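You operate a simulated robot arm through the tools that you are given. There is no shell and no other tool. Be economical: measure what you need, move in short steps, check, and stop when the job is done.

The job below is to be done with a simulated two-armed robot. You get a single attempt, and the scene is never put back.

JOB
Warm the large bearing to 60 C, then grease it as the card says.
Fine: dial to 60 first; grease it while still warm; warmer off; leave the nozzle over the bearing.

The check looks at the end state, three seconds after you hand in, the way a careful person would. Anything else that was tipped, shoved, dropped, spilled or broken makes it a failure.

ROBOT AND FRAMES
Two 7-joint arms with two-finger parallel grippers on one trunk, on a base that drives. Base frame: it is fixed to the floor where the robot stands at the start and does not move with it; the origin is under the middle of the robot, x ahead of it, y to its left, z up; the surface under the hand at the start is at about z = 800. Lengths are in mm, angles in rad, forces in N, time in s.
The left shoulder is at the start at [21, 138, 1270], the right one opposite. With the tool pointing down near the work surface each hand reaches from about 100 to 480 mm from the robot's upright axis, wherever it stands, measured 20 degrees to its own side. Places, roughly: grease pump lever [1500, 0, 1000]; job card [1300, 400, 900]; nozzle arm [1600, 0, 900]; pad of the warmer [500, 100, 900]; post under the grease nozzle [1600, -100, 800]; warmer dial [500, 0, 900]; warmer switch [600, 0, 900]. Payload 1.57 kg a hand.
The TCP of each hand is the grasp point between the finger pads, 30 mm short of the fingertips. In the tool frame z runs along the fingers and y along their closing line. Largest opening 80 mm; finger width 17, thickness 12; the body of the gripper, 40 by 82 mm, starts 80 mm behind the TCP.
Orientation is told as [roll, pitch, yaw] about the base's x, y, z axes, in that order, counted from this pose: with the fingers straight down and closing along the base's y, the tool's x points along the base's -x, its y along +y and its z along -z.

CONTROLS
- The arms move only by the tool jog_arm. It takes "left_deltas", "right_deltas" or both (then of equal length, played together; a hand with none holds still); each is a list of rows, each a list of 7 numbers: the shift along the tool's x, y, z in mm, then the turn, a rotation vector about the tool's x, y, z in rad, then the finger opening in mm, from 0 to 80. In form: [[dx, dy, dz, rx, ry, rz, jaw], ...]. A call has 1 to 10 rows; each row shifts and turns the commanded pose from where the row before left it, along the tool's axes as they then stand. Rows are played at 5 a second. More than 50 mm and 0.15 rad between two rows, or a gripper value outside its range, and nothing of the call is played. A pose out of reach is approached as far as the arm can. The call stops where the force on the tool passes 90 N (or 10 N more than at its start, if that is more) or the arm is blocked; 0.2 s more then pass. Each finger travels about 45 mm/s and halts on what it meets, pressing with about 41 N; the grip force reading is that of the motor and also rises with nothing between the fingers. The clock runs only during rows and for 0.2 s after the last one: add rows that do not move to give the fingers time. It gives the time, the measured TCP pose, the force on the tool (base axes), the opening and the grip force at its end, in the units of the frame above (readings bear some noise), with the torque about the TCP (base axes, N m) and any sound that the robot's microphone picked up, and new pictures: "pictures" is both (left out), scene, wrist or none (wrist: the cameras of the hands that moved).
- Cameras (640 x 400 px; columns grow to the right, rows downward): "scene" is now at [191.2, -11.3, 1165.2]; the picture's right is [-0.11, -0.99, -0.00], its down [-0.45, 0.05, -0.89] and it looks along [0.89, -0.10, -0.45] (base axes); focal length 214 px, centre (320, 200). "left" rides on the left gripper at [72, 7, -122] in its tool frame; the picture's right is [-0.09, 1.00, 0.00], its down [-0.84, -0.08, -0.54] and it looks along [-0.54, -0.05, 0.84] (tool axes); focal length 238 px, centre (320, 200). "right" rides on the right gripper at [72, -7, -122] in its tool frame; the picture's right is [0.09, 1.00, 0.00], its down [-0.84, 0.08, -0.54] and it looks along [-0.54, 0.05, 0.84] (tool axes); focal length 238 px, centre (320, 200). There is no depth. A picture from a camera that has moved, and an enlarged one, comes with that camera's place and axes in the base frame and with its lens.
- raise_lower(by): slides the trunk up (or, below 0, down) by that many mm; the arms and the scene camera ride with it, the base frame stays. It gives what a move gives, with no picture.
- roll_base(legs): drives the robot by 1 to 6 legs, each [ahead, left, turn to the left] in mm, mm and rad, along the robot's own axes; the way and the turn of a leg run together, so that a leg with both is an arc; at most 1500 mm and 3.142 rad a leg. The arms and the cameras ride along, it lands a little off, and it stops where it bumps. It gives what a move gives, and a new picture of the scene camera.
- pan_tilt(pan, tilt): turns the head with the scene camera to pan (to the left, within 1.047 rad either way) and tilt (down, from -0.506 to 1.204), counted from straight ahead of the robot. It gives what a move gives, and a new picture of the scene camera.
- close_up(camera, box): a new picture of the part [left, top, right, bottom] of that camera's present view, enlarged. No time passes.
- finish_job(): hands the job in; it is judged then, once.

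Go step by step. Nothing tells you exact positions but the pictures and the camera data: compare them with the known pose of the tool, close in by small moves and look again before you grip or let go. The budget is 120 turns and 260 pictures, counting those below and the enlarged ones. Unless the task says otherwise, let go and move clear before handing in, and close with one line.

The tools are called as name(argument=value, ...) on one line, values as JSON. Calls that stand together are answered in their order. jog_arm: Moves the arms, as the interface text tells. Its arguments: {"type":"object","properties":{"left_deltas":{"type":"array"},"right_deltas":{"type":"array"},"pictures":{"type":"string","enum":["both","scene","wrist","none"]}},"required":[]} The other tools are called the same way: raise_lower (by) slides the trunk up or down; roll_base (legs) drives the base; pan_tilt (pan, tilt) turns the head that bears the scene camera; close_up (camera, box) takes an enlarged picture of a part of a camera's view; finish_job () hands the job in.

At the start:

```text
time_s: 0.0
left_tcp_pos: [364.9, 195.9, 1125.2]
left_tcp_rot: [-0.002, 0.445, 0.011]
left_ft_force: [0.5, -1.3, 0.4]
left_wrist_torque: [0.02, 0.01, -0.03]
left_width: 80.1
left_grasp_force: 0.1
right_tcp_pos: [360.6, -120.5, 1137.5]
right_tcp_rot: [-0.001, 0.417, -0.004]
right_ft_force: [0.3, 0.1, 0.3]
right_wrist_torque: [0.0, 0.03, 0.02]
right_width: 80.3
right_grasp_force: 0.0
trunk travel left (down, up): [-600.0, 640.0]
robot x, y, heading: [-3.3, 1.1, -0.003]
head pan, tilt: [-0.108, 0.469]
```

scene: 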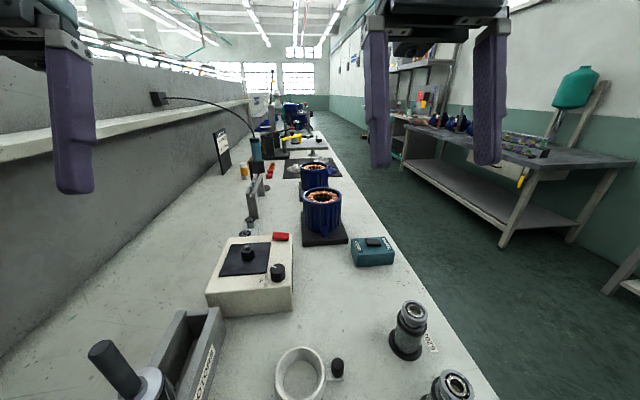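
right: 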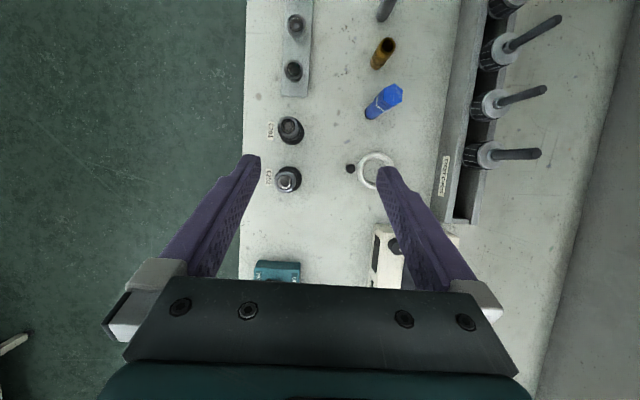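
left: 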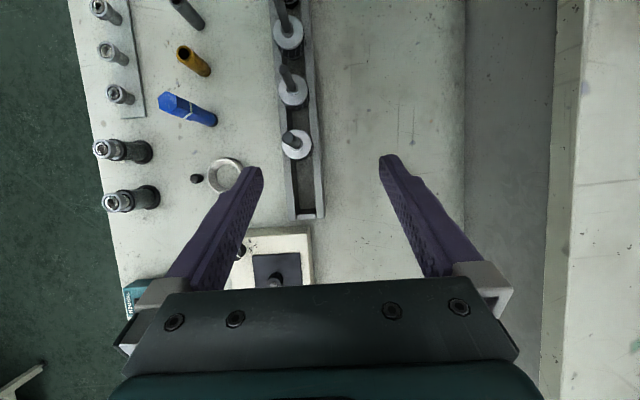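

I see a bench running ahead of me with a warmer (pad, dial, red switch), bearings, and further on motors and a card. I'll look closer before moving anything.

close_up(camera="scene", box=[180, 80, 380, 205])

close_up(camera="scene", box=[190, 220, 500, 400])

pan_tilt(pan=0, tilt=1.1)

```text
3.20 times, centred on (280, 142) of scene
camera zoom: at [191.2, -11.3, 1165.2], right [-0.11, -0.99, 0.0], down [-0.45, 0.05, -0.89], along [0.89, -0.1, -0.45], focal length 686 px, centre (448, 384)
```

zoom: 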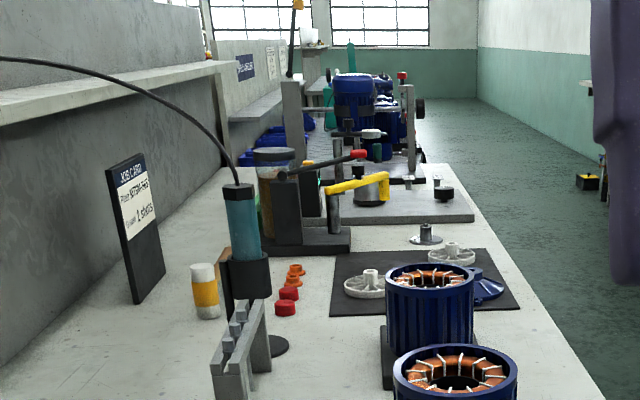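

```text
2.06 times, centred on (345, 310) of scene
camera zoom: at [191.2, -11.3, 1165.2], right [-0.11, -0.99, 0.0], down [-0.45, 0.05, -0.89], along [0.89, -0.1, -0.45], focal length 443 px, centre (268, -27)
```

zoom: 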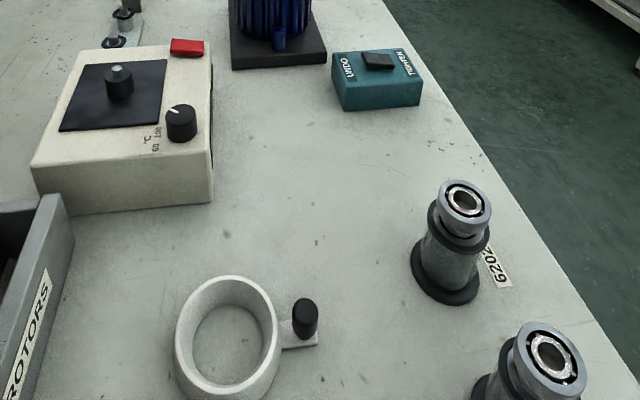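

```text
time_s: 1.0
left_tcp_pos: [364.1, 196.0, 1126.1]
left_tcp_rot: [-0.002, 0.447, 0.01]
left_ft_force: [0.1, 0.6, 0.3]
left_wrist_torque: [-0.01, 0.0, -0.03]
left_width: 80.0
left_grasp_force: 0.0
right_tcp_pos: [361.2, -122.6, 1137.2]
right_tcp_rot: [0.0, 0.417, -0.003]
right_ft_force: [-0.1, -0.9, 0.8]
right_wrist_torque: [-0.03, 0.01, 0.01]
right_width: 80.1
right_grasp_force: 0.0
trunk travel left (down, up): [-600.0, 640.0]
robot x, y, heading: [-0.9, 2.5, -0.004]
head pan, tilt: [0.0, 1.1]
camera scene: at [163.8, -1.4, 1114.6], right [0.0, -1.0, 0.0], down [-0.89, 0.0, -0.46], along [0.46, 0.0, -0.89], focal length 214 px, centre (320, 200)
```

scene: 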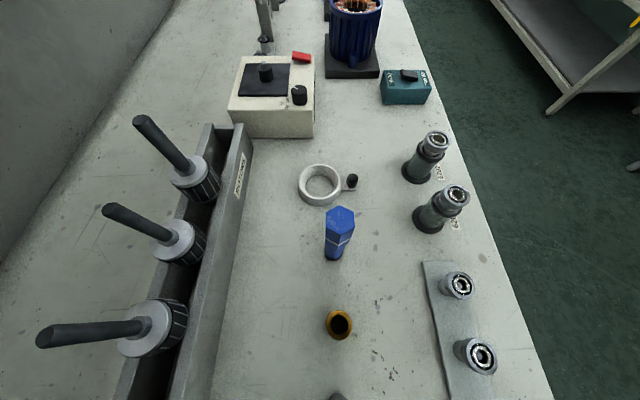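

The bench has bearings on posts with labels nearby; I need to read the labels.

close_up(camera="scene", box=[380, 120, 500, 240])

close_up(camera="scene", box=[220, 40, 340, 120])

close_up(camera="scene", box=[300, 180, 520, 400])

pan_tilt(pan=0.1, tilt=0.3)

close_up(camera="scene", box=[200, 120, 360, 220])

```text
3.33 times, centred on (440, 180) of scene
camera zoom: at [163.8, -1.4, 1114.6], right [0.0, -1.0, 0.0], down [-0.89, 0.0, -0.46], along [0.46, 0.0, -0.89], focal length 715 px, centre (-80, 267)
```

zoom: 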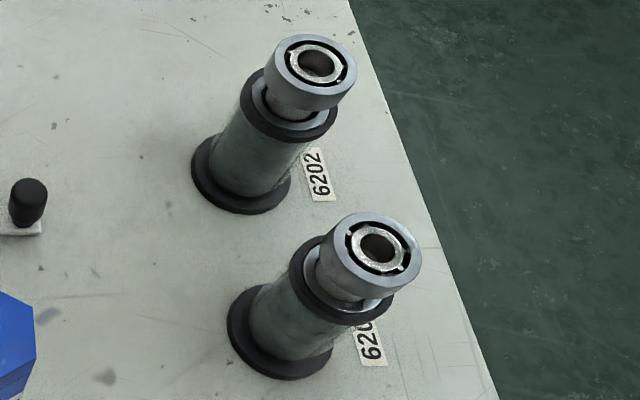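

```text
5.00 times, centred on (280, 80) of scene
camera zoom: at [163.8, -1.4, 1114.6], right [0.0, -1.0, 0.0], down [-0.89, 0.0, -0.46], along [0.46, 0.0, -0.89], focal length 1072 px, centre (520, 800)
```

zoom: 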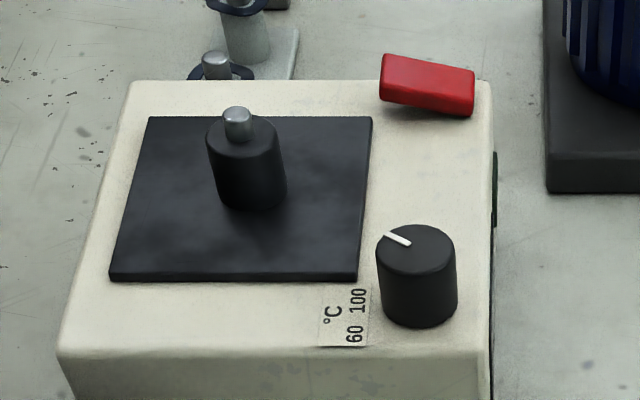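

```text
1.82 times, centred on (410, 290) of scene
camera zoom: at [163.8, -1.4, 1114.6], right [0.0, -1.0, 0.0], down [-0.89, 0.0, -0.46], along [0.46, 0.0, -0.89], focal length 390 px, centre (156, 36)
```

zoom: 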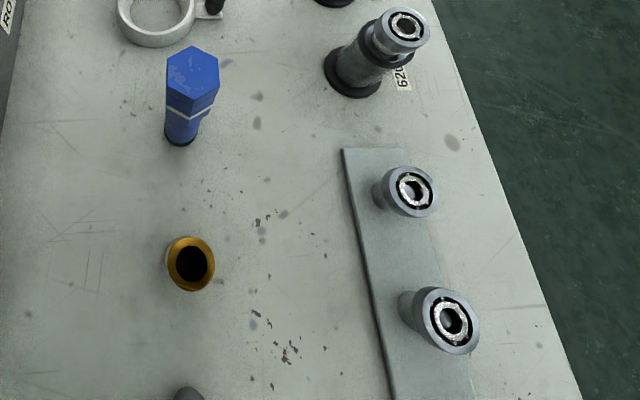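

```text
time_s: 2.1
left_tcp_pos: [365.1, 195.5, 1125.6]
left_tcp_rot: [-0.002, 0.445, 0.011]
left_ft_force: [-0.2, 0.6, 0.2]
left_wrist_torque: [-0.03, 0.01, 0.0]
left_width: 80.0
left_grasp_force: 0.1
right_tcp_pos: [362.0, -122.1, 1138.1]
right_tcp_rot: [-0.001, 0.417, -0.005]
right_ft_force: [-0.1, 0.5, 0.6]
right_wrist_torque: [0.01, -0.02, -0.03]
right_width: 80.0
right_grasp_force: 0.0
trunk travel left (down, up): [-600.0, 640.0]
robot x, y, heading: [-0.2, -1.6, 0.001]
head pan, tilt: [0.099, 0.3]
camera scene: at [193.8, 7.9, 1180.7], right [0.1, -1.0, 0.0], down [-0.29, -0.03, -0.96], along [0.95, 0.09, -0.29], focal length 214 px, centre (320, 200)
```

scene: 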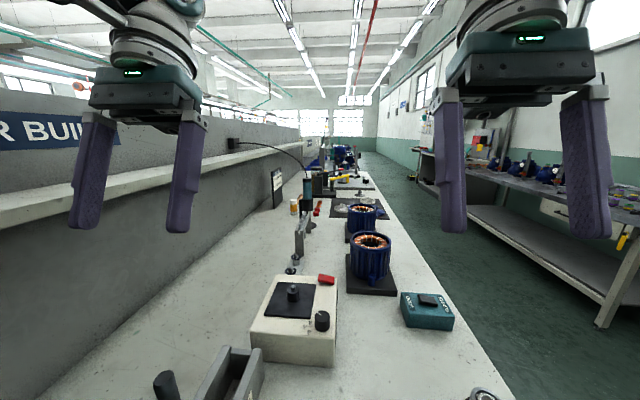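

```text
4.00 times, centred on (280, 170) of scene
camera zoom: at [193.8, 7.9, 1180.7], right [0.1, -1.0, 0.0], down [-0.29, -0.03, -0.96], along [0.95, 0.09, -0.29], focal length 858 px, centre (480, 320)
```

zoom: 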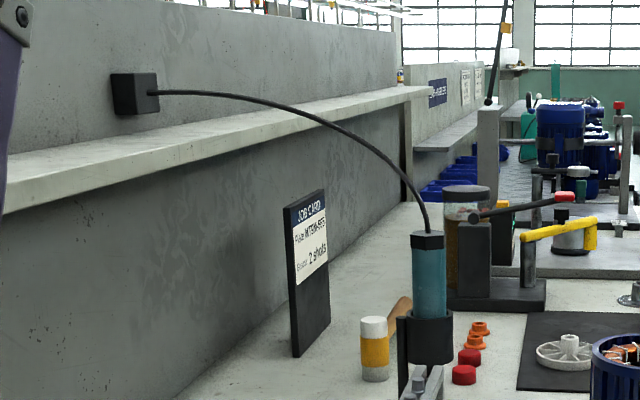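

The job card and bearing labels need a closer read.

close_up(camera="scene", box=[265, 160, 290, 195])

close_up(camera="scene", box=[280, 165, 380, 225])

close_up(camera="right", box=[250, 100, 330, 200])

close_up(camera="left", box=[80, 120, 180, 220])

```text
11.43 times, centred on (278, 178) of scene
camera zoom: at [193.8, 7.9, 1180.7], right [0.1, -1.0, 0.0], down [-0.29, -0.03, -0.96], along [0.95, 0.09, -0.29], focal length 2451 px, centre (806, 457)
```

zoom: 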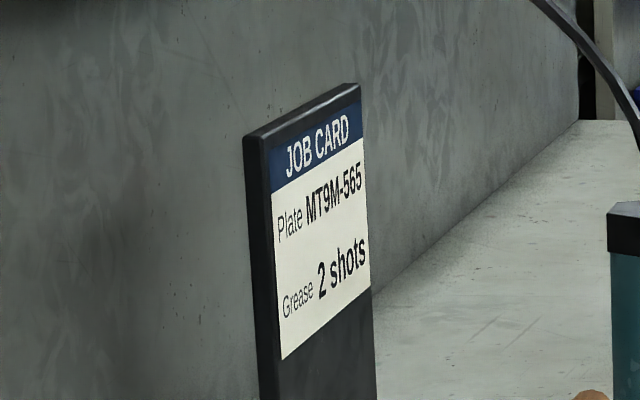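

```text
6.40 times, centred on (330, 195) of scene
camera zoom: at [193.8, 7.9, 1180.7], right [0.1, -1.0, 0.0], down [-0.29, -0.03, -0.96], along [0.95, 0.09, -0.29], focal length 1373 px, centre (256, 232)
```

zoom: 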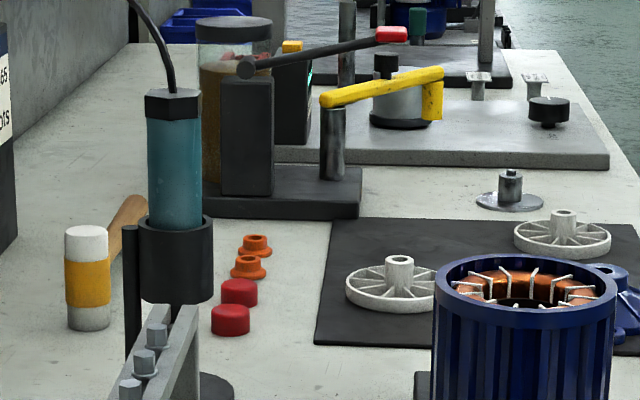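

```text
4.00 times, centred on (290, 150) of right
camera zoom: at [346.7, -128.2, 1277.5], right [-0.08, 1.0, 0.04], down [0.98, 0.07, 0.16], along [0.15, 0.05, -0.99], focal length 953 px, centre (440, 400)
```

zoom: 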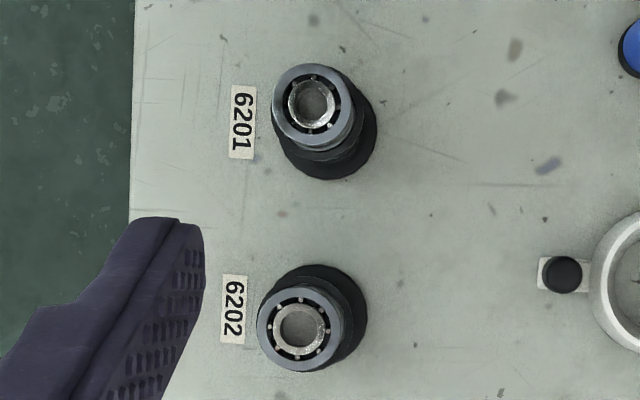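

```text
4.00 times, centred on (130, 170) of left
camera zoom: at [351.1, 201.6, 1266.0], right [0.07, 1.0, -0.04], down [0.99, -0.07, 0.13], along [0.13, -0.05, -0.99], focal length 953 px, centre (1080, 320)
```

zoom: 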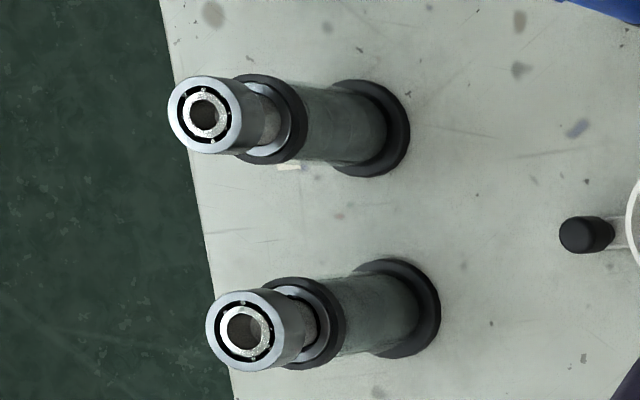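

Bearing to use is the 6202 (the further post, larger). Card says 2 shots. I'll look to the right/down to see how the bench stands relative to my base.

pan_tilt(pan=-1.04, tilt=1.0)

pan_tilt(pan=0, tilt=1.2)

```text
time_s: 3.5
left_tcp_pos: [364.0, 196.0, 1125.9]
left_tcp_rot: [-0.003, 0.446, 0.01]
left_ft_force: [0.2, -0.4, 0.1]
left_wrist_torque: [-0.01, -0.04, 0.01]
left_width: 80.1
left_grasp_force: 0.2
right_tcp_pos: [361.8, -121.9, 1136.9]
right_tcp_rot: [0.001, 0.419, -0.004]
right_ft_force: [-0.8, 0.0, -0.8]
right_wrist_torque: [-0.03, 0.02, 0.04]
right_width: 79.8
right_grasp_force: 0.0
trunk travel left (down, up): [-600.0, 640.0]
robot x, y, heading: [1.7, 1.8, 0.002]
head pan, tilt: [-1.04, 1.0]
camera scene: at [136.8, -61.5, 1121.1], right [-0.86, -0.51, 0.0], down [-0.42, 0.73, -0.54], along [0.28, -0.47, -0.84], focal length 214 px, centre (320, 200)
```

scene: 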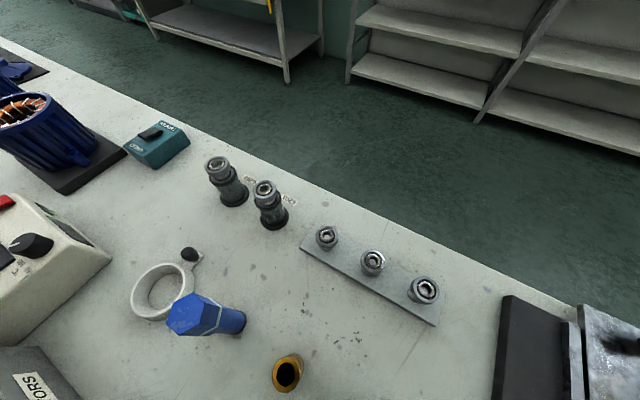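

```text
time_s: 4.8
left_tcp_pos: [364.9, 195.4, 1125.7]
left_tcp_rot: [-0.001, 0.445, 0.011]
left_ft_force: [0.4, -0.1, -0.4]
left_wrist_torque: [0.0, 0.01, 0.03]
left_width: 79.9
left_grasp_force: 0.0
right_tcp_pos: [362.9, -122.7, 1137.5]
right_tcp_rot: [0.0, 0.417, -0.005]
right_ft_force: [0.0, 0.3, 0.2]
right_wrist_torque: [-0.02, -0.01, 0.03]
right_width: 80.0
right_grasp_force: 0.2
trunk travel left (down, up): [-600.0, 640.0]
robot x, y, heading: [-2.5, -2.8, 0.001]
head pan, tilt: [0.0, 1.201]
camera scene: at [158.0, -1.4, 1108.6], right [0.0, -1.0, 0.0], down [-0.93, 0.0, -0.37], along [0.37, 0.0, -0.93], focal length 214 px, centre (320, 200)
```

scene: 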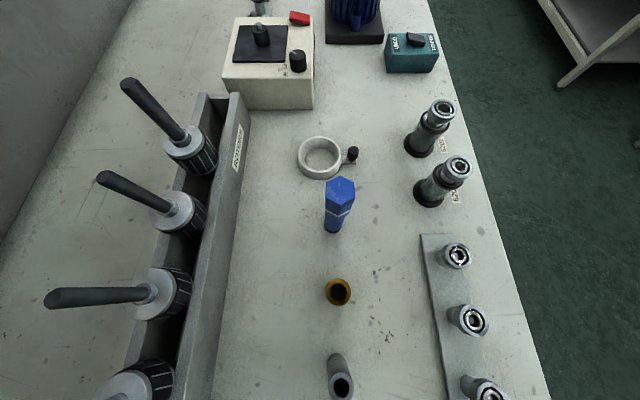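

The bench runs on under me, so my base apparently can move along it. I'll roll ahead a short way and look.

roll_base(legs=[[150, 0, 0]])

close_up(camera="left", box=[80, 60, 400, 260])

close_up(camera="right", box=[200, 0, 500, 260])

```text
time_s: 6.2
left_tcp_pos: [512.2, 195.7, 1080.6]
left_tcp_rot: [-0.003, 0.45, 0.01]
left_ft_force: [-0.2, 0.3, 0.4]
left_wrist_torque: [0.02, -0.01, 0.02]
left_width: 79.9
left_grasp_force: 0.1
right_tcp_pos: [509.9, -121.9, 1091.6]
right_tcp_rot: [0.0, 0.42, -0.003]
right_ft_force: [-0.5, 0.2, 0.6]
right_wrist_torque: [-0.02, 0.01, 0.02]
right_width: 79.7
right_grasp_force: 0.0
trunk travel left (down, up): [-600.0, 640.0]
robot x, y, heading: [150.8, -4.3, -0.004]
head pan, tilt: [0.0, 1.201]
camera scene: at [304.9, -1.3, 1063.2], right [0.0, -1.0, 0.0], down [-0.93, 0.0, -0.36], along [0.36, 0.0, -0.93], focal length 214 px, centre (320, 200)
```

scene: 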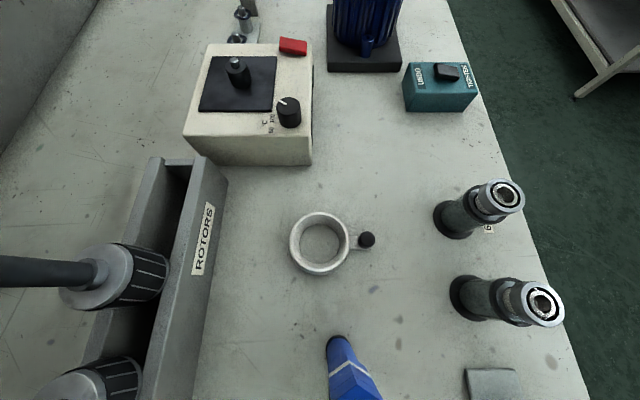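

```text
2.00 times, centred on (240, 160) of left
camera zoom: at [499.3, 201.7, 1220.2], right [0.07, 1.0, -0.04], down [0.99, -0.07, 0.13], along [0.12, -0.05, -0.99], focal length 477 px, centre (480, 280)
```

zoom: 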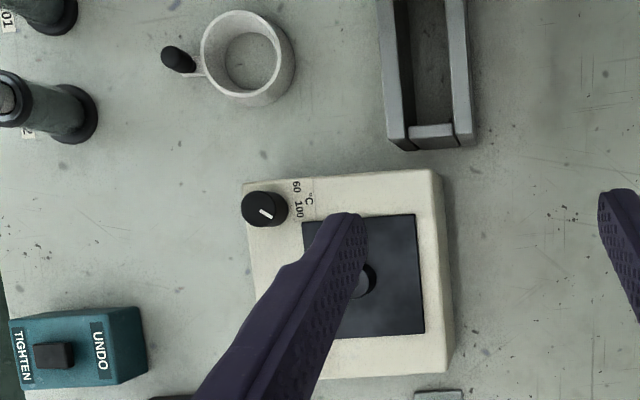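

```text
1.54 times, centred on (350, 130) of right
camera zoom: at [495.1, -128.1, 1231.6], right [-0.08, 1.0, 0.04], down [0.99, 0.07, 0.15], along [0.15, 0.05, -0.99], focal length 367 px, centre (274, 308)
```

zoom: 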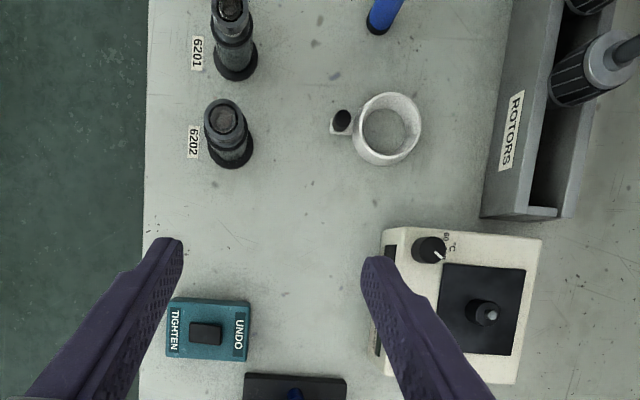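

The dial seems to be at about (480, 33, 888). I'll zoom hard on the dial face.

close_up(camera="left", box=[195, 140, 245, 180])

close_up(camera="right", box=[390, 130, 500, 240])

close_up(camera="scene", box=[240, 80, 320, 140])

```text
10.00 times, centred on (220, 160) of left
camera zoom: at [499.3, 201.7, 1220.2], right [0.07, 1.0, -0.04], down [0.99, -0.07, 0.13], along [0.12, -0.05, -0.99], focal length 2384 px, centre (1320, 600)
```

zoom: 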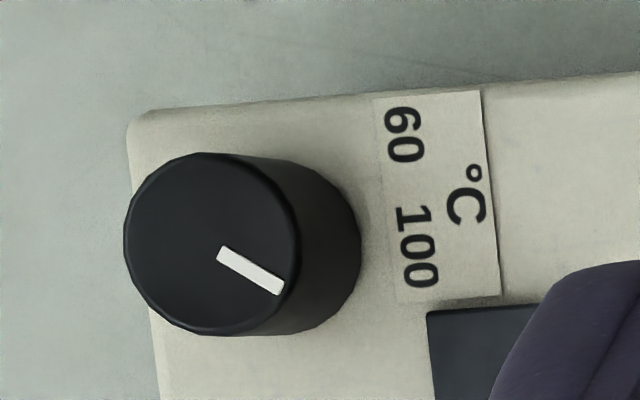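

```text
3.64 times, centred on (445, 185) of right
camera zoom: at [495.1, -128.1, 1231.6], right [-0.08, 1.0, 0.04], down [0.99, 0.07, 0.15], along [0.15, 0.05, -0.99], focal length 867 px, centre (-134, 254)
```

zoom: 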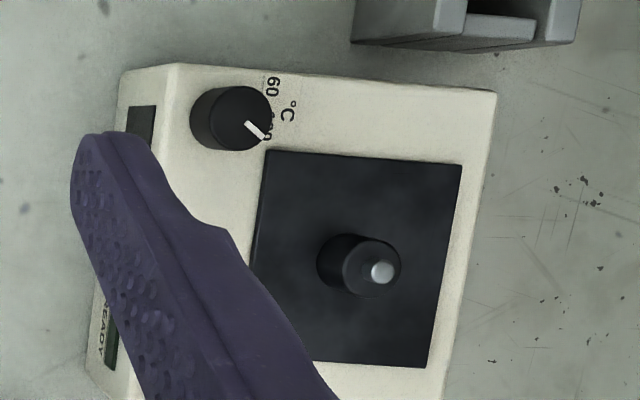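

```text
6.67 times, centred on (280, 110) of scene
camera zoom: at [304.9, -1.3, 1063.2], right [0.0, -1.0, 0.0], down [-0.93, 0.0, -0.36], along [0.36, 0.0, -0.93], focal length 1430 px, centre (587, 800)
```

zoom: 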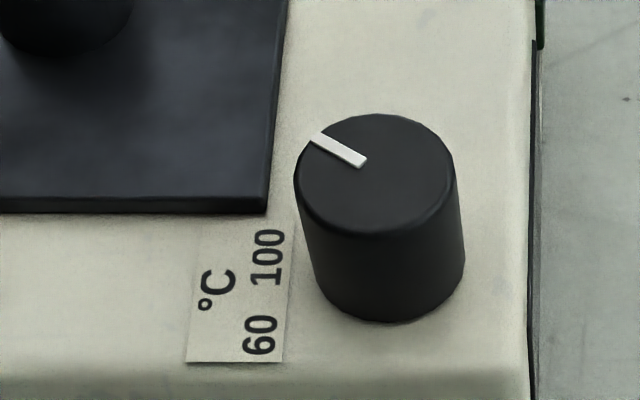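

The dial pointer is toward +y/+x (about the 100 mark); 60 needs about 70° counter-clockwise seen from above. There's a display and READY lamp on the -y side of the warmer. I'll point the right hand down and move above the dial.

jog_arm(right_deltas=[[0, 0, 0, 0, -0.14, 0, 60], [0, 0, 0, 0, -0.14, 0, 44], [0, 0, 0, 0, -0.14, 0, 44], [10, 45, 0, 0, 0, 0, 44], [10, 45, 0, 0, 0, 0, 44], [10, 45, 20, 0, 0, 0, 44], [0, 20, 40, 0, 0, 0, 44], [0, 0, 0, 0, 0, 0, 44]])

```text
refused: row 6 steps farther than a row can; nothing moved
```

jog_arm(right_deltas=[[0, 0, 0, 0, -0.14, 0, 60], [0, 0, 0, 0, -0.14, 0, 44], [0, 0, 0, 0, -0.14, 0, 44], [10, 45, 0, 0, 0, 0, 44], [10, 45, 0, 0, 0, 0, 44], [10, 40, 20, 0, 0, 0, 44], [0, 20, 40, 0, 0, 0, 44], [0, 0, 0, 0, 0, 0, 44]])

```text
time_s: 8.0
left_tcp_pos: [511.5, 196.1, 1078.7]
left_tcp_rot: [-0.002, 0.449, 0.011]
left_ft_force: [0.0, 0.2, 0.0]
left_wrist_torque: [0.0, 0.0, -0.03]
left_width: 80.0
left_grasp_force: 0.0
right_tcp_pos: [481.6, 29.2, 1030.0]
right_tcp_rot: [0.0, 0.0, -0.002]
right_ft_force: [-0.2, -0.2, -0.5]
right_wrist_torque: [0.01, 0.0, 0.0]
right_width: 44.2
right_grasp_force: 0.0
trunk travel left (down, up): [-600.0, 640.0]
robot x, y, heading: [149.6, 0.9, 0.002]
head pan, tilt: [0.0, 1.201]
camera scene: at [304.7, -1.3, 1063.4], right [0.0, -1.0, 0.0], down [-0.93, 0.0, -0.36], along [0.36, 0.0, -0.93], focal length 214 px, centre (320, 200)
camera right: at [411.1, 23.1, 1151.4], right [-0.09, 1.0, 0.0], down [0.84, 0.07, 0.54], along [0.54, 0.05, -0.84], focal length 238 px, centre (320, 200)
```

scene: 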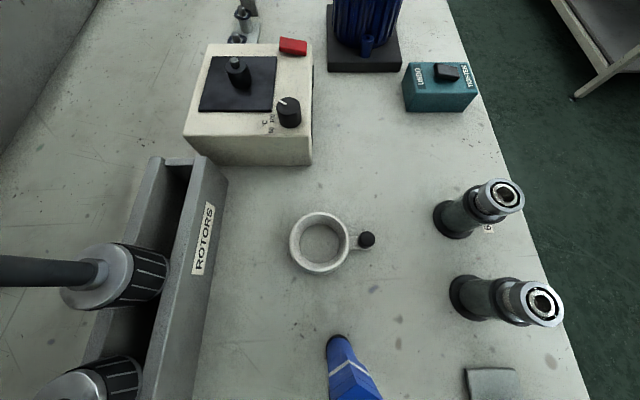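
right: 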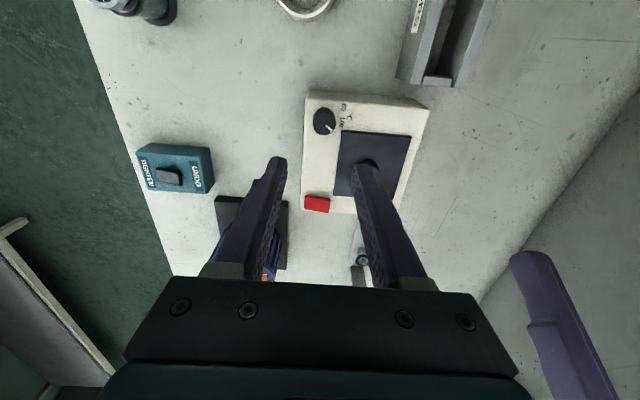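

The dial is at about (479, 34). I'll set the yaw to -0.6 and descend to just above it.

jog_arm(right_deltas=[[2, 5, 0, 0, 0, 0, 44], [0, 0, 20, 0, 0, 0.145, 44], [0, 0, 20, 0, 0, 0.145, 44], [0, 0, 20, 0, 0, 0.145, 44], [0, 0, 20, 0, 0, 0.145, 44], [0, 0, 20, 0, 0, 0, 44], [0, 0, 0, 0, 0, 0, 44]])

close_up(camera="right", box=[240, 60, 400, 180])

pan_tilt(pan=0.1, tilt=0.75)

```text
time_s: 9.6
left_tcp_pos: [512.6, 196.1, 1079.4]
left_tcp_rot: [-0.001, 0.448, 0.011]
left_ft_force: [-0.5, 0.4, -0.5]
left_wrist_torque: [0.0, -0.01, -0.03]
left_width: 79.9
left_grasp_force: 0.1
right_tcp_pos: [478.1, 33.4, 929.2]
right_tcp_rot: [0.0, 0.001, -0.585]
right_ft_force: [-0.4, -0.7, -0.2]
right_wrist_torque: [-0.01, -0.01, 0.02]
right_width: 43.9
right_grasp_force: 0.1
trunk travel left (down, up): [-600.0, 640.0]
robot x, y, heading: [152.6, -1.7, -0.002]
head pan, tilt: [0.0, 1.201]
camera scene: at [304.8, -1.3, 1063.4], right [0.0, -1.0, 0.0], down [-0.93, 0.0, -0.36], along [0.36, 0.0, -0.93], focal length 214 px, centre (320, 200)
camera right: at [415.9, 67.5, 1051.4], right [0.47, 0.88, 0.0], down [0.74, -0.4, 0.54], along [0.48, -0.26, -0.84], focal length 238 px, centre (320, 200)
```

scene: 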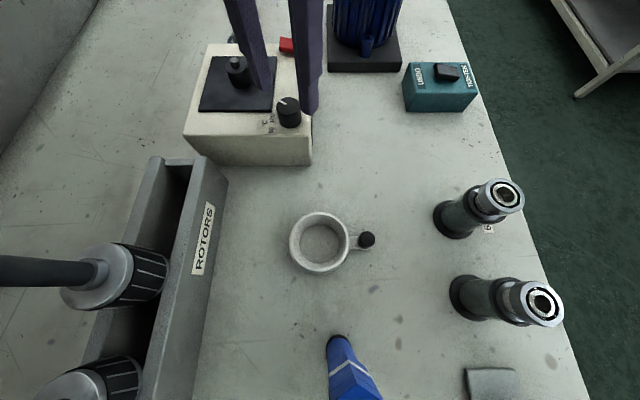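
right: 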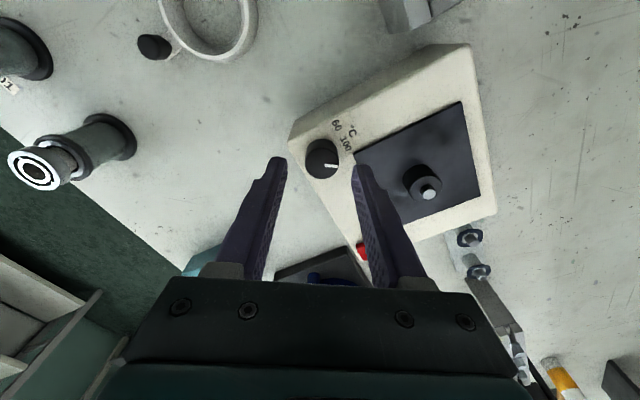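

```text
3.33 times, centred on (320, 120) of right
camera zoom: at [415.9, 67.5, 1051.4], right [0.47, 0.88, 0.0], down [0.74, -0.4, 0.54], along [0.48, -0.26, -0.84], focal length 794 px, centre (320, 467)
```

zoom: 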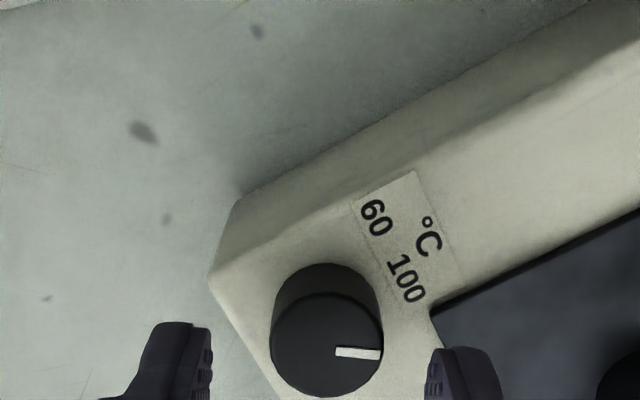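

```text
time_s: 10.5
left_tcp_pos: [511.8, 195.5, 1080.2]
left_tcp_rot: [-0.002, 0.449, 0.011]
left_ft_force: [0.4, -0.1, -0.8]
left_wrist_torque: [-0.02, 0.03, -0.01]
left_width: 80.1
left_grasp_force: 0.0
right_tcp_pos: [477.9, 33.0, 929.8]
right_tcp_rot: [0.0, 0.001, -0.586]
right_ft_force: [0.3, 0.1, 0.3]
right_wrist_torque: [-0.01, 0.01, 0.0]
right_width: 43.7
right_grasp_force: 0.0
trunk travel left (down, up): [-600.0, 640.0]
robot x, y, heading: [152.5, -1.0, -0.001]
head pan, tilt: [0.099, 0.75]
camera scene: at [331.3, 6.9, 1095.1], right [0.1, -0.99, 0.0], down [-0.68, -0.07, -0.73], along [0.73, 0.07, -0.68], focal length 214 px, centre (320, 200)
```

scene: 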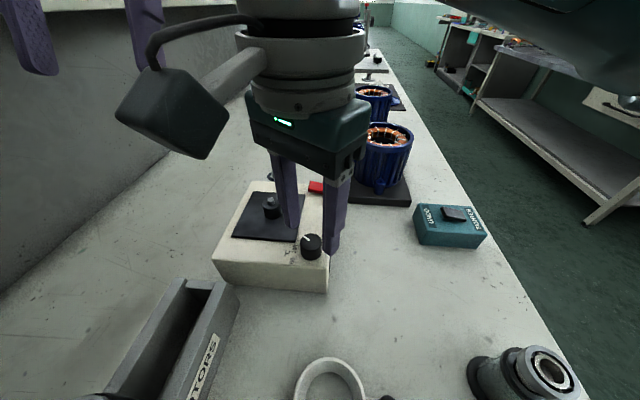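

The dial centre is about (480, 34) and its top about 888, well between the fingers. I'll go down, grip, then check.

jog_arm(right_deltas=[[-1.3, 1.7, 12, 0, 0, 0, 44], [0, 0, 13, 0, 0, 0, 44], [0, 0, 0, 0, 0, 0, 20], [0, 0, 0, 0, 0, 0, 20], [0, 0, 0, 0, 0, 0, 20], [0, 0, 0, 0, 0, 0, 20]])

```text
time_s: 11.9
left_tcp_pos: [512.4, 195.4, 1080.2]
left_tcp_rot: [-0.002, 0.449, 0.011]
left_ft_force: [-0.7, 0.3, -0.1]
left_wrist_torque: [0.0, 0.0, 0.01]
left_width: 80.1
left_grasp_force: 0.0
right_tcp_pos: [480.8, 33.5, 906.3]
right_tcp_rot: [0.0, 0.0, -0.587]
right_ft_force: [-0.4, -0.3, -0.8]
right_wrist_torque: [0.09, -0.31, 0.01]
right_width: 25.3
right_grasp_force: 36.5
trunk travel left (down, up): [-600.0, 640.0]
robot x, y, heading: [151.7, 1.0, 0.003]
head pan, tilt: [0.099, 0.75]
camera scene: at [331.3, 6.9, 1095.1], right [0.1, -0.99, 0.0], down [-0.68, -0.07, -0.73], along [0.73, 0.07, -0.68], focal length 214 px, centre (320, 200)
camera right: at [417.8, 68.0, 1027.4], right [0.47, 0.88, 0.0], down [0.74, -0.4, 0.54], along [0.48, -0.26, -0.84], focal length 238 px, centre (320, 200)
```

scene: 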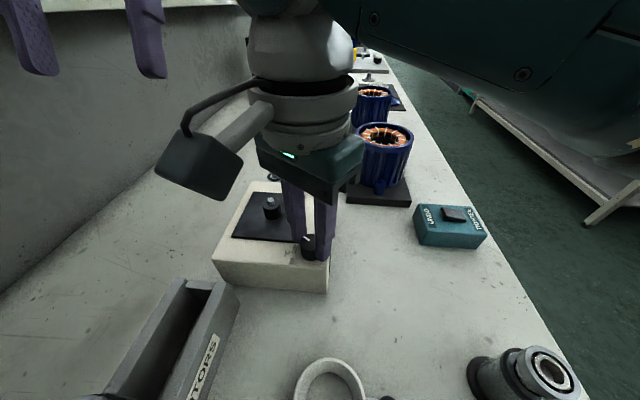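
right: 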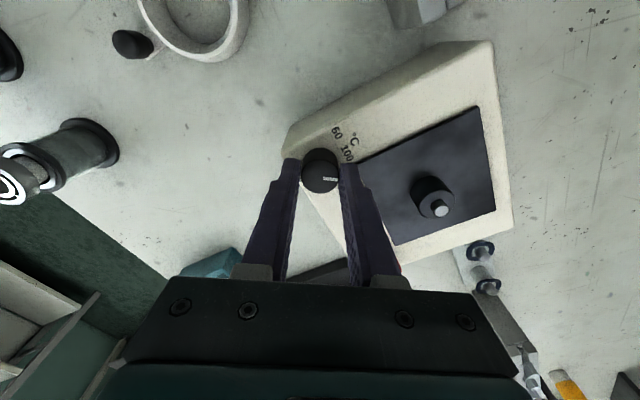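

Knob gripped (25 mm). I'll turn it counter-clockwise in small steps and watch the torque.

jog_arm(right_deltas=[[0, 0, 0, 0, 0, -0.149, 20], [0, 0, 0, 0, 0, -0.149, 20], [0, 0, 0, 0, 0, -0.149, 20], [0, 0, 0, 0, 0, -0.149, 20], [0, 0, 0, 0, 0, 0, 20]], pictures="wrist")

close_up(camera="right", box=[260, 80, 400, 220])

```text
time_s: 13.1
left_tcp_pos: [511.5, 197.4, 1079.8]
left_tcp_rot: [-0.001, 0.448, 0.009]
left_ft_force: [0.3, 0.1, -0.1]
left_wrist_torque: [0.03, 0.0, 0.05]
left_width: 80.3
left_grasp_force: 0.2
right_tcp_pos: [480.9, 34.6, 905.5]
right_tcp_rot: [0.001, 0.001, 0.015]
right_ft_force: [2.8, -0.6, -7.2]
right_wrist_torque: [0.32, -0.11, -0.03]
right_width: 25.6
right_grasp_force: 36.1
trunk travel left (down, up): [-600.0, 640.0]
robot x, y, heading: [146.5, -0.1, 0.003]
head pan, tilt: [0.099, 0.75]
camera right: at [409.8, 26.2, 1027.5], right [-0.11, 0.99, 0.0], down [0.84, 0.09, 0.54], along [0.54, 0.06, -0.84], focal length 238 px, centre (320, 200)
```

right: 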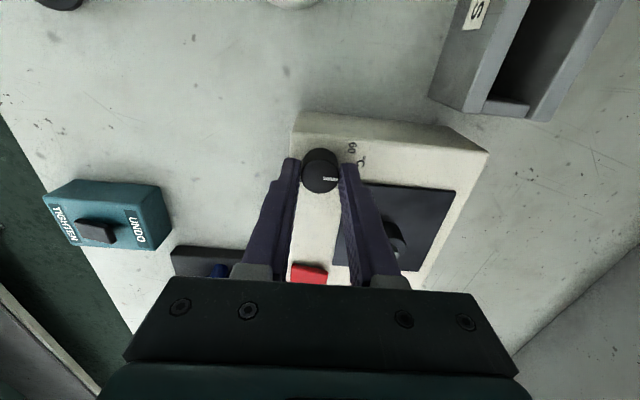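

```text
2.86 times, centred on (330, 150) of right
camera zoom: at [409.8, 26.2, 1027.5], right [-0.11, 0.99, 0.0], down [0.84, 0.09, 0.54], along [0.54, 0.06, -0.84], focal length 681 px, centre (291, 343)
```

zoom: 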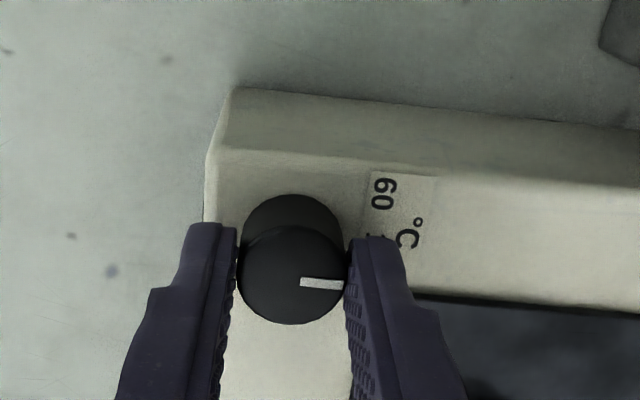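

It turned with the fingers. I'll finish the other half and look again.

jog_arm(right_deltas=[[0, 0, 0, 0, 0, -0.149, 20], [0, 0, 0, 0, 0, -0.149, 20], [0, 0, 0, 0, 0, -0.149, 20], [0, 0, 0, 0, 0, -0.14, 20], [0, 0, 0, 0, 0, 0, 20]], pictures="none")

close_up(camera="right", box=[250, 80, 410, 220])

```text
time_s: 14.3
left_tcp_pos: [513.0, 196.1, 1079.6]
left_tcp_rot: [-0.002, 0.449, 0.012]
left_ft_force: [-0.9, 0.1, 0.7]
left_wrist_torque: [-0.01, 0.01, 0.03]
left_width: 79.9
left_grasp_force: 0.2
right_tcp_pos: [481.3, 35.1, 906.6]
right_tcp_rot: [0.0, 0.003, 0.601]
right_ft_force: [5.8, 1.0, -15.9]
right_wrist_torque: [0.37, -0.01, 0.04]
right_width: 25.6
right_grasp_force: 36.6
trunk travel left (down, up): [-600.0, 640.0]
robot x, y, heading: [147.6, 1.2, -0.0]
head pan, tilt: [0.099, 0.75]
```

```text
2.86 times, centred on (330, 150) of right
camera zoom: at [426.1, -12.3, 1027.5], right [-0.64, 0.77, 0.0], down [0.65, 0.54, 0.54], along [0.42, 0.35, -0.84], focal length 681 px, centre (291, 343)
```

zoom: 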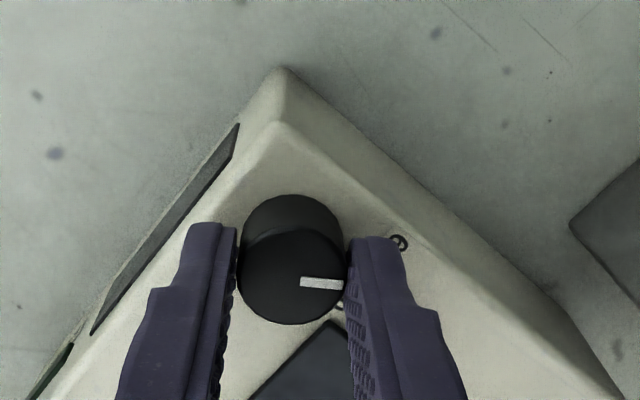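

Now release, lift clear and look at the pointer.

jog_arm(right_deltas=[[0, 0, 0, 0, 0, 0, 44], [0, 0, 0, 0, 0, 0, 44], [0, 0, -20, 0, 0, 0, 44], [0, 0, -40, 0, 0, 0, 44], [0, 0, -20, 0, 0, 0.14, 44], [0, 0, -20, 0, 0, 0.14, 44], [0, 0, -20, 0, 0, 0.14, 44], [0, 0, 0, 0, 0, 0.14, 44]], pictures="none")

close_up(camera="right", box=[260, 80, 400, 200])

close_up(camera="scene", box=[200, 170, 360, 300])

```text
time_s: 16.1
left_tcp_pos: [511.9, 196.4, 1079.6]
left_tcp_rot: [-0.003, 0.446, 0.011]
left_ft_force: [0.3, 0.0, 0.3]
left_wrist_torque: [0.03, 0.06, 0.01]
left_width: 80.1
left_grasp_force: 0.0
right_tcp_pos: [480.6, 32.6, 1024.8]
right_tcp_rot: [0.0, 0.0, 0.038]
right_ft_force: [0.0, -0.2, -0.5]
right_wrist_torque: [0.02, -0.01, 0.01]
right_width: 44.0
right_grasp_force: 0.0
trunk travel left (down, up): [-600.0, 640.0]
robot x, y, heading: [149.3, 0.2, 0.004]
head pan, tilt: [0.099, 0.75]
```

```text
3.33 times, centred on (330, 140) of right
camera zoom: at [409.9, 24.2, 1146.9], right [-0.13, 0.99, 0.0], down [0.83, 0.11, 0.54], along [0.54, 0.07, -0.84], focal length 794 px, centre (287, 400)
```

zoom: 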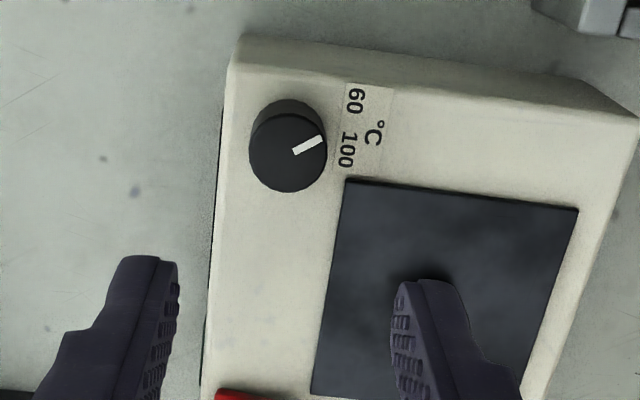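

```text
3.08 times, centred on (280, 235) of scene
camera zoom: at [331.3, 6.9, 1095.2], right [0.1, -0.99, 0.0], down [-0.68, -0.07, -0.73], along [0.73, 0.07, -0.68], focal length 660 px, centre (443, 92)
```

zoom: 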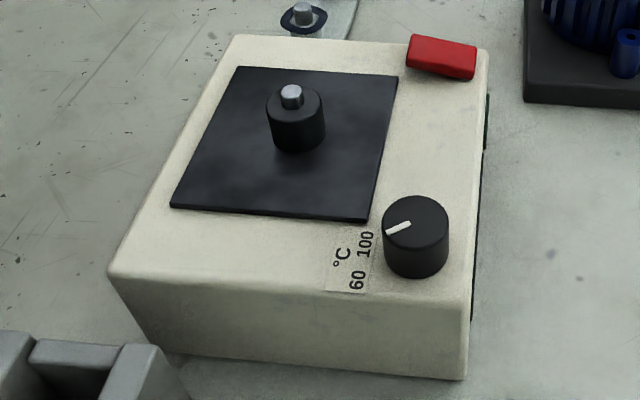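

The pointer now sits between the marks. I need the display on the -y face: I'll strafe right so the scene camera can see it.

roll_base(legs=[[0, -270, 0]])

pan_tilt(pan=0.9, tilt=0.65)

```text
time_s: 18.0
left_tcp_pos: [511.0, -73.3, 1078.7]
left_tcp_rot: [-0.001, 0.448, 0.018]
left_ft_force: [0.7, -0.8, -0.4]
left_wrist_torque: [-0.01, 0.02, 0.0]
left_width: 80.0
left_grasp_force: 0.0
right_tcp_pos: [481.1, -236.7, 1025.0]
right_tcp_rot: [0.0, 0.0, 0.048]
right_ft_force: [-0.3, -0.4, 0.1]
right_wrist_torque: [-0.03, 0.01, 0.0]
right_width: 43.8
right_grasp_force: 0.1
trunk travel left (down, up): [-600.0, 640.0]
robot x, y, heading: [153.4, -271.7, 0.009]
head pan, tilt: [0.099, 0.75]
camera scene: at [332.4, -263.4, 1095.2], right [0.11, -0.99, 0.0], down [-0.68, -0.07, -0.73], along [0.73, 0.08, -0.68], focal length 214 px, centre (320, 200)
```

scene: 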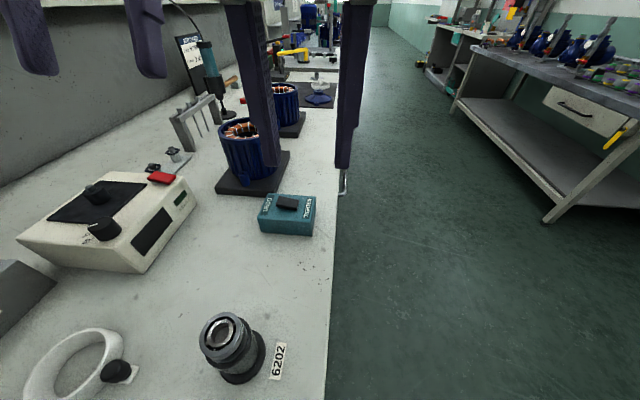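

```text
time_s: 19.1
left_tcp_pos: [512.6, -71.8, 1078.8]
left_tcp_rot: [-0.001, 0.447, 0.019]
left_ft_force: [0.5, -0.6, 0.2]
left_wrist_torque: [0.03, -0.01, 0.01]
left_width: 80.1
left_grasp_force: 0.0
right_tcp_pos: [480.9, -236.0, 1025.9]
right_tcp_rot: [0.0, 0.0, 0.048]
right_ft_force: [0.2, 0.2, 0.6]
right_wrist_torque: [-0.01, -0.02, 0.02]
right_width: 44.0
right_grasp_force: 0.0
trunk travel left (down, up): [-600.0, 640.0]
robot x, y, heading: [151.6, -271.3, 0.012]
head pan, tilt: [0.901, 0.649]
camera scene: at [303.4, -203.8, 1103.7], right [0.79, -0.62, 0.0], down [-0.37, -0.48, -0.8], along [0.49, 0.63, -0.6], focal length 214 px, centre (320, 200)
```

scene: 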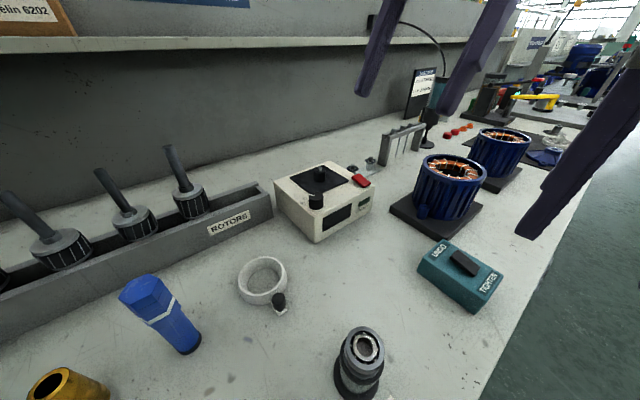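

close_up(camera="scene", box=[300, 150, 390, 250])

close_up(camera="scene", box=[410, 50, 580, 150])

```text
4.00 times, centred on (345, 200) of scene
camera zoom: at [303.4, -203.8, 1103.7], right [0.79, -0.62, 0.0], down [-0.37, -0.48, -0.8], along [0.49, 0.63, -0.6], focal length 858 px, centre (220, 200)
```

zoom: 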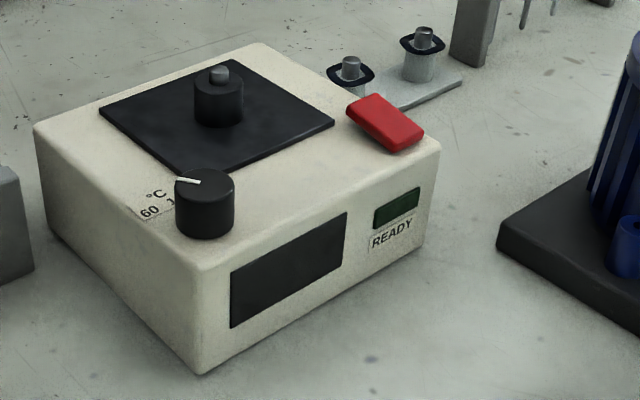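

```text
3.76 times, centred on (495, 100) of scene
camera zoom: at [303.4, -203.8, 1103.7], right [0.79, -0.62, 0.0], down [-0.37, -0.48, -0.8], along [0.49, 0.63, -0.6], focal length 807 px, centre (-339, 576)
```

zoom: 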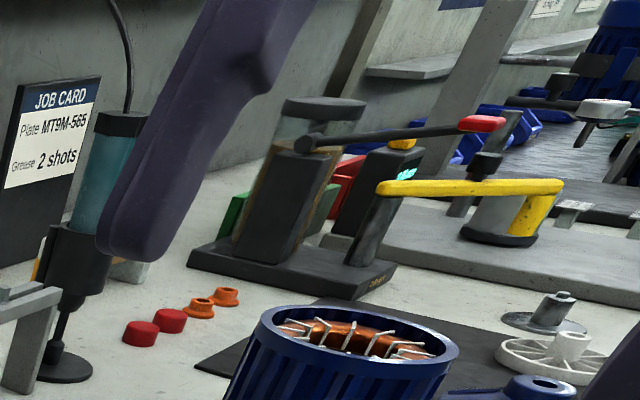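

The display is dark while the switch is off. The pointer falls slightly short of the "60" mark direction, so I'll nudge it further. I'll reposition so the left hand reaches dial, switch and pad, and the right hand the 6202 post.

roll_base(legs=[[38, 171, -0.01]])

pan_tilt(pan=0.3, tilt=1.1)

```text
time_s: 20.6
left_tcp_pos: [550.4, 91.2, 1079.2]
left_tcp_rot: [-0.002, 0.447, 0.008]
left_ft_force: [-0.1, -0.5, -0.4]
left_wrist_torque: [0.02, 0.02, 0.04]
left_width: 80.0
left_grasp_force: 0.1
right_tcp_pos: [519.4, -71.3, 1024.8]
right_tcp_rot: [0.001, -0.001, 0.038]
right_ft_force: [-0.7, 0.4, 0.6]
right_wrist_torque: [0.0, 0.01, 0.01]
right_width: 44.2
right_grasp_force: 0.0
trunk travel left (down, up): [-600.0, 640.0]
robot x, y, heading: [190.0, -98.4, -0.002]
head pan, tilt: [0.901, 0.649]
camera scene: at [341.7, -37.2, 1103.8], right [0.78, -0.62, 0.0], down [-0.38, -0.47, -0.8], along [0.5, 0.62, -0.6], focal length 214 px, centre (320, 200)
```

scene: 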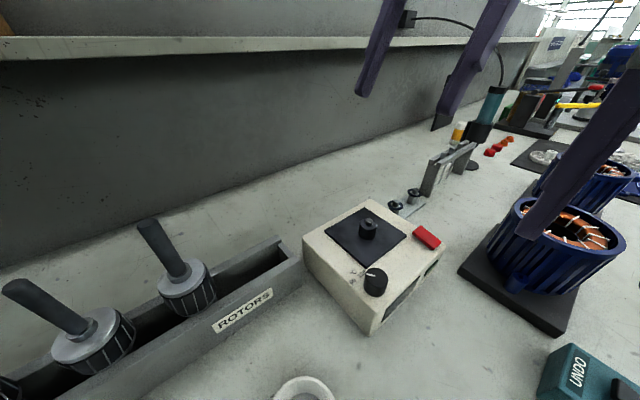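

```text
time_s: 21.6
left_tcp_pos: [550.9, 91.5, 1078.7]
left_tcp_rot: [-0.002, 0.449, 0.006]
left_ft_force: [0.2, -0.2, 0.8]
left_wrist_torque: [-0.02, -0.07, 0.0]
left_width: 80.0
left_grasp_force: 0.1
right_tcp_pos: [520.0, -71.8, 1025.2]
right_tcp_rot: [-0.001, 0.001, 0.038]
right_ft_force: [-0.3, 0.1, -0.5]
right_wrist_torque: [0.0, -0.01, 0.01]
right_width: 44.0
right_grasp_force: 0.1
trunk travel left (down, up): [-600.0, 640.0]
robot x, y, heading: [192.8, -102.7, -0.003]
head pan, tilt: [0.3, 1.1]
camera scene: at [348.0, -86.6, 1069.5], right [0.29, -0.96, 0.0], down [-0.85, -0.26, -0.45], along [0.43, 0.13, -0.89], focal length 214 px, centre (320, 200)
```

scene: 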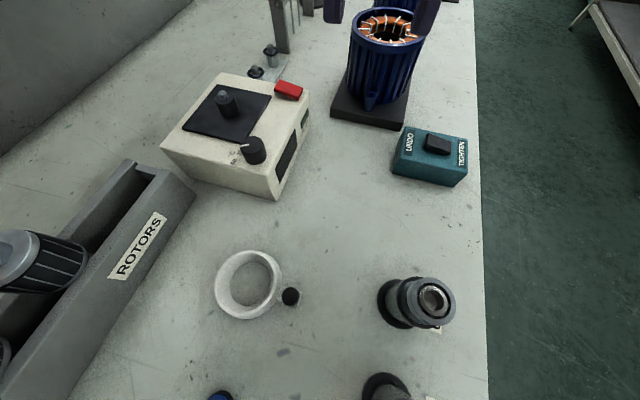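

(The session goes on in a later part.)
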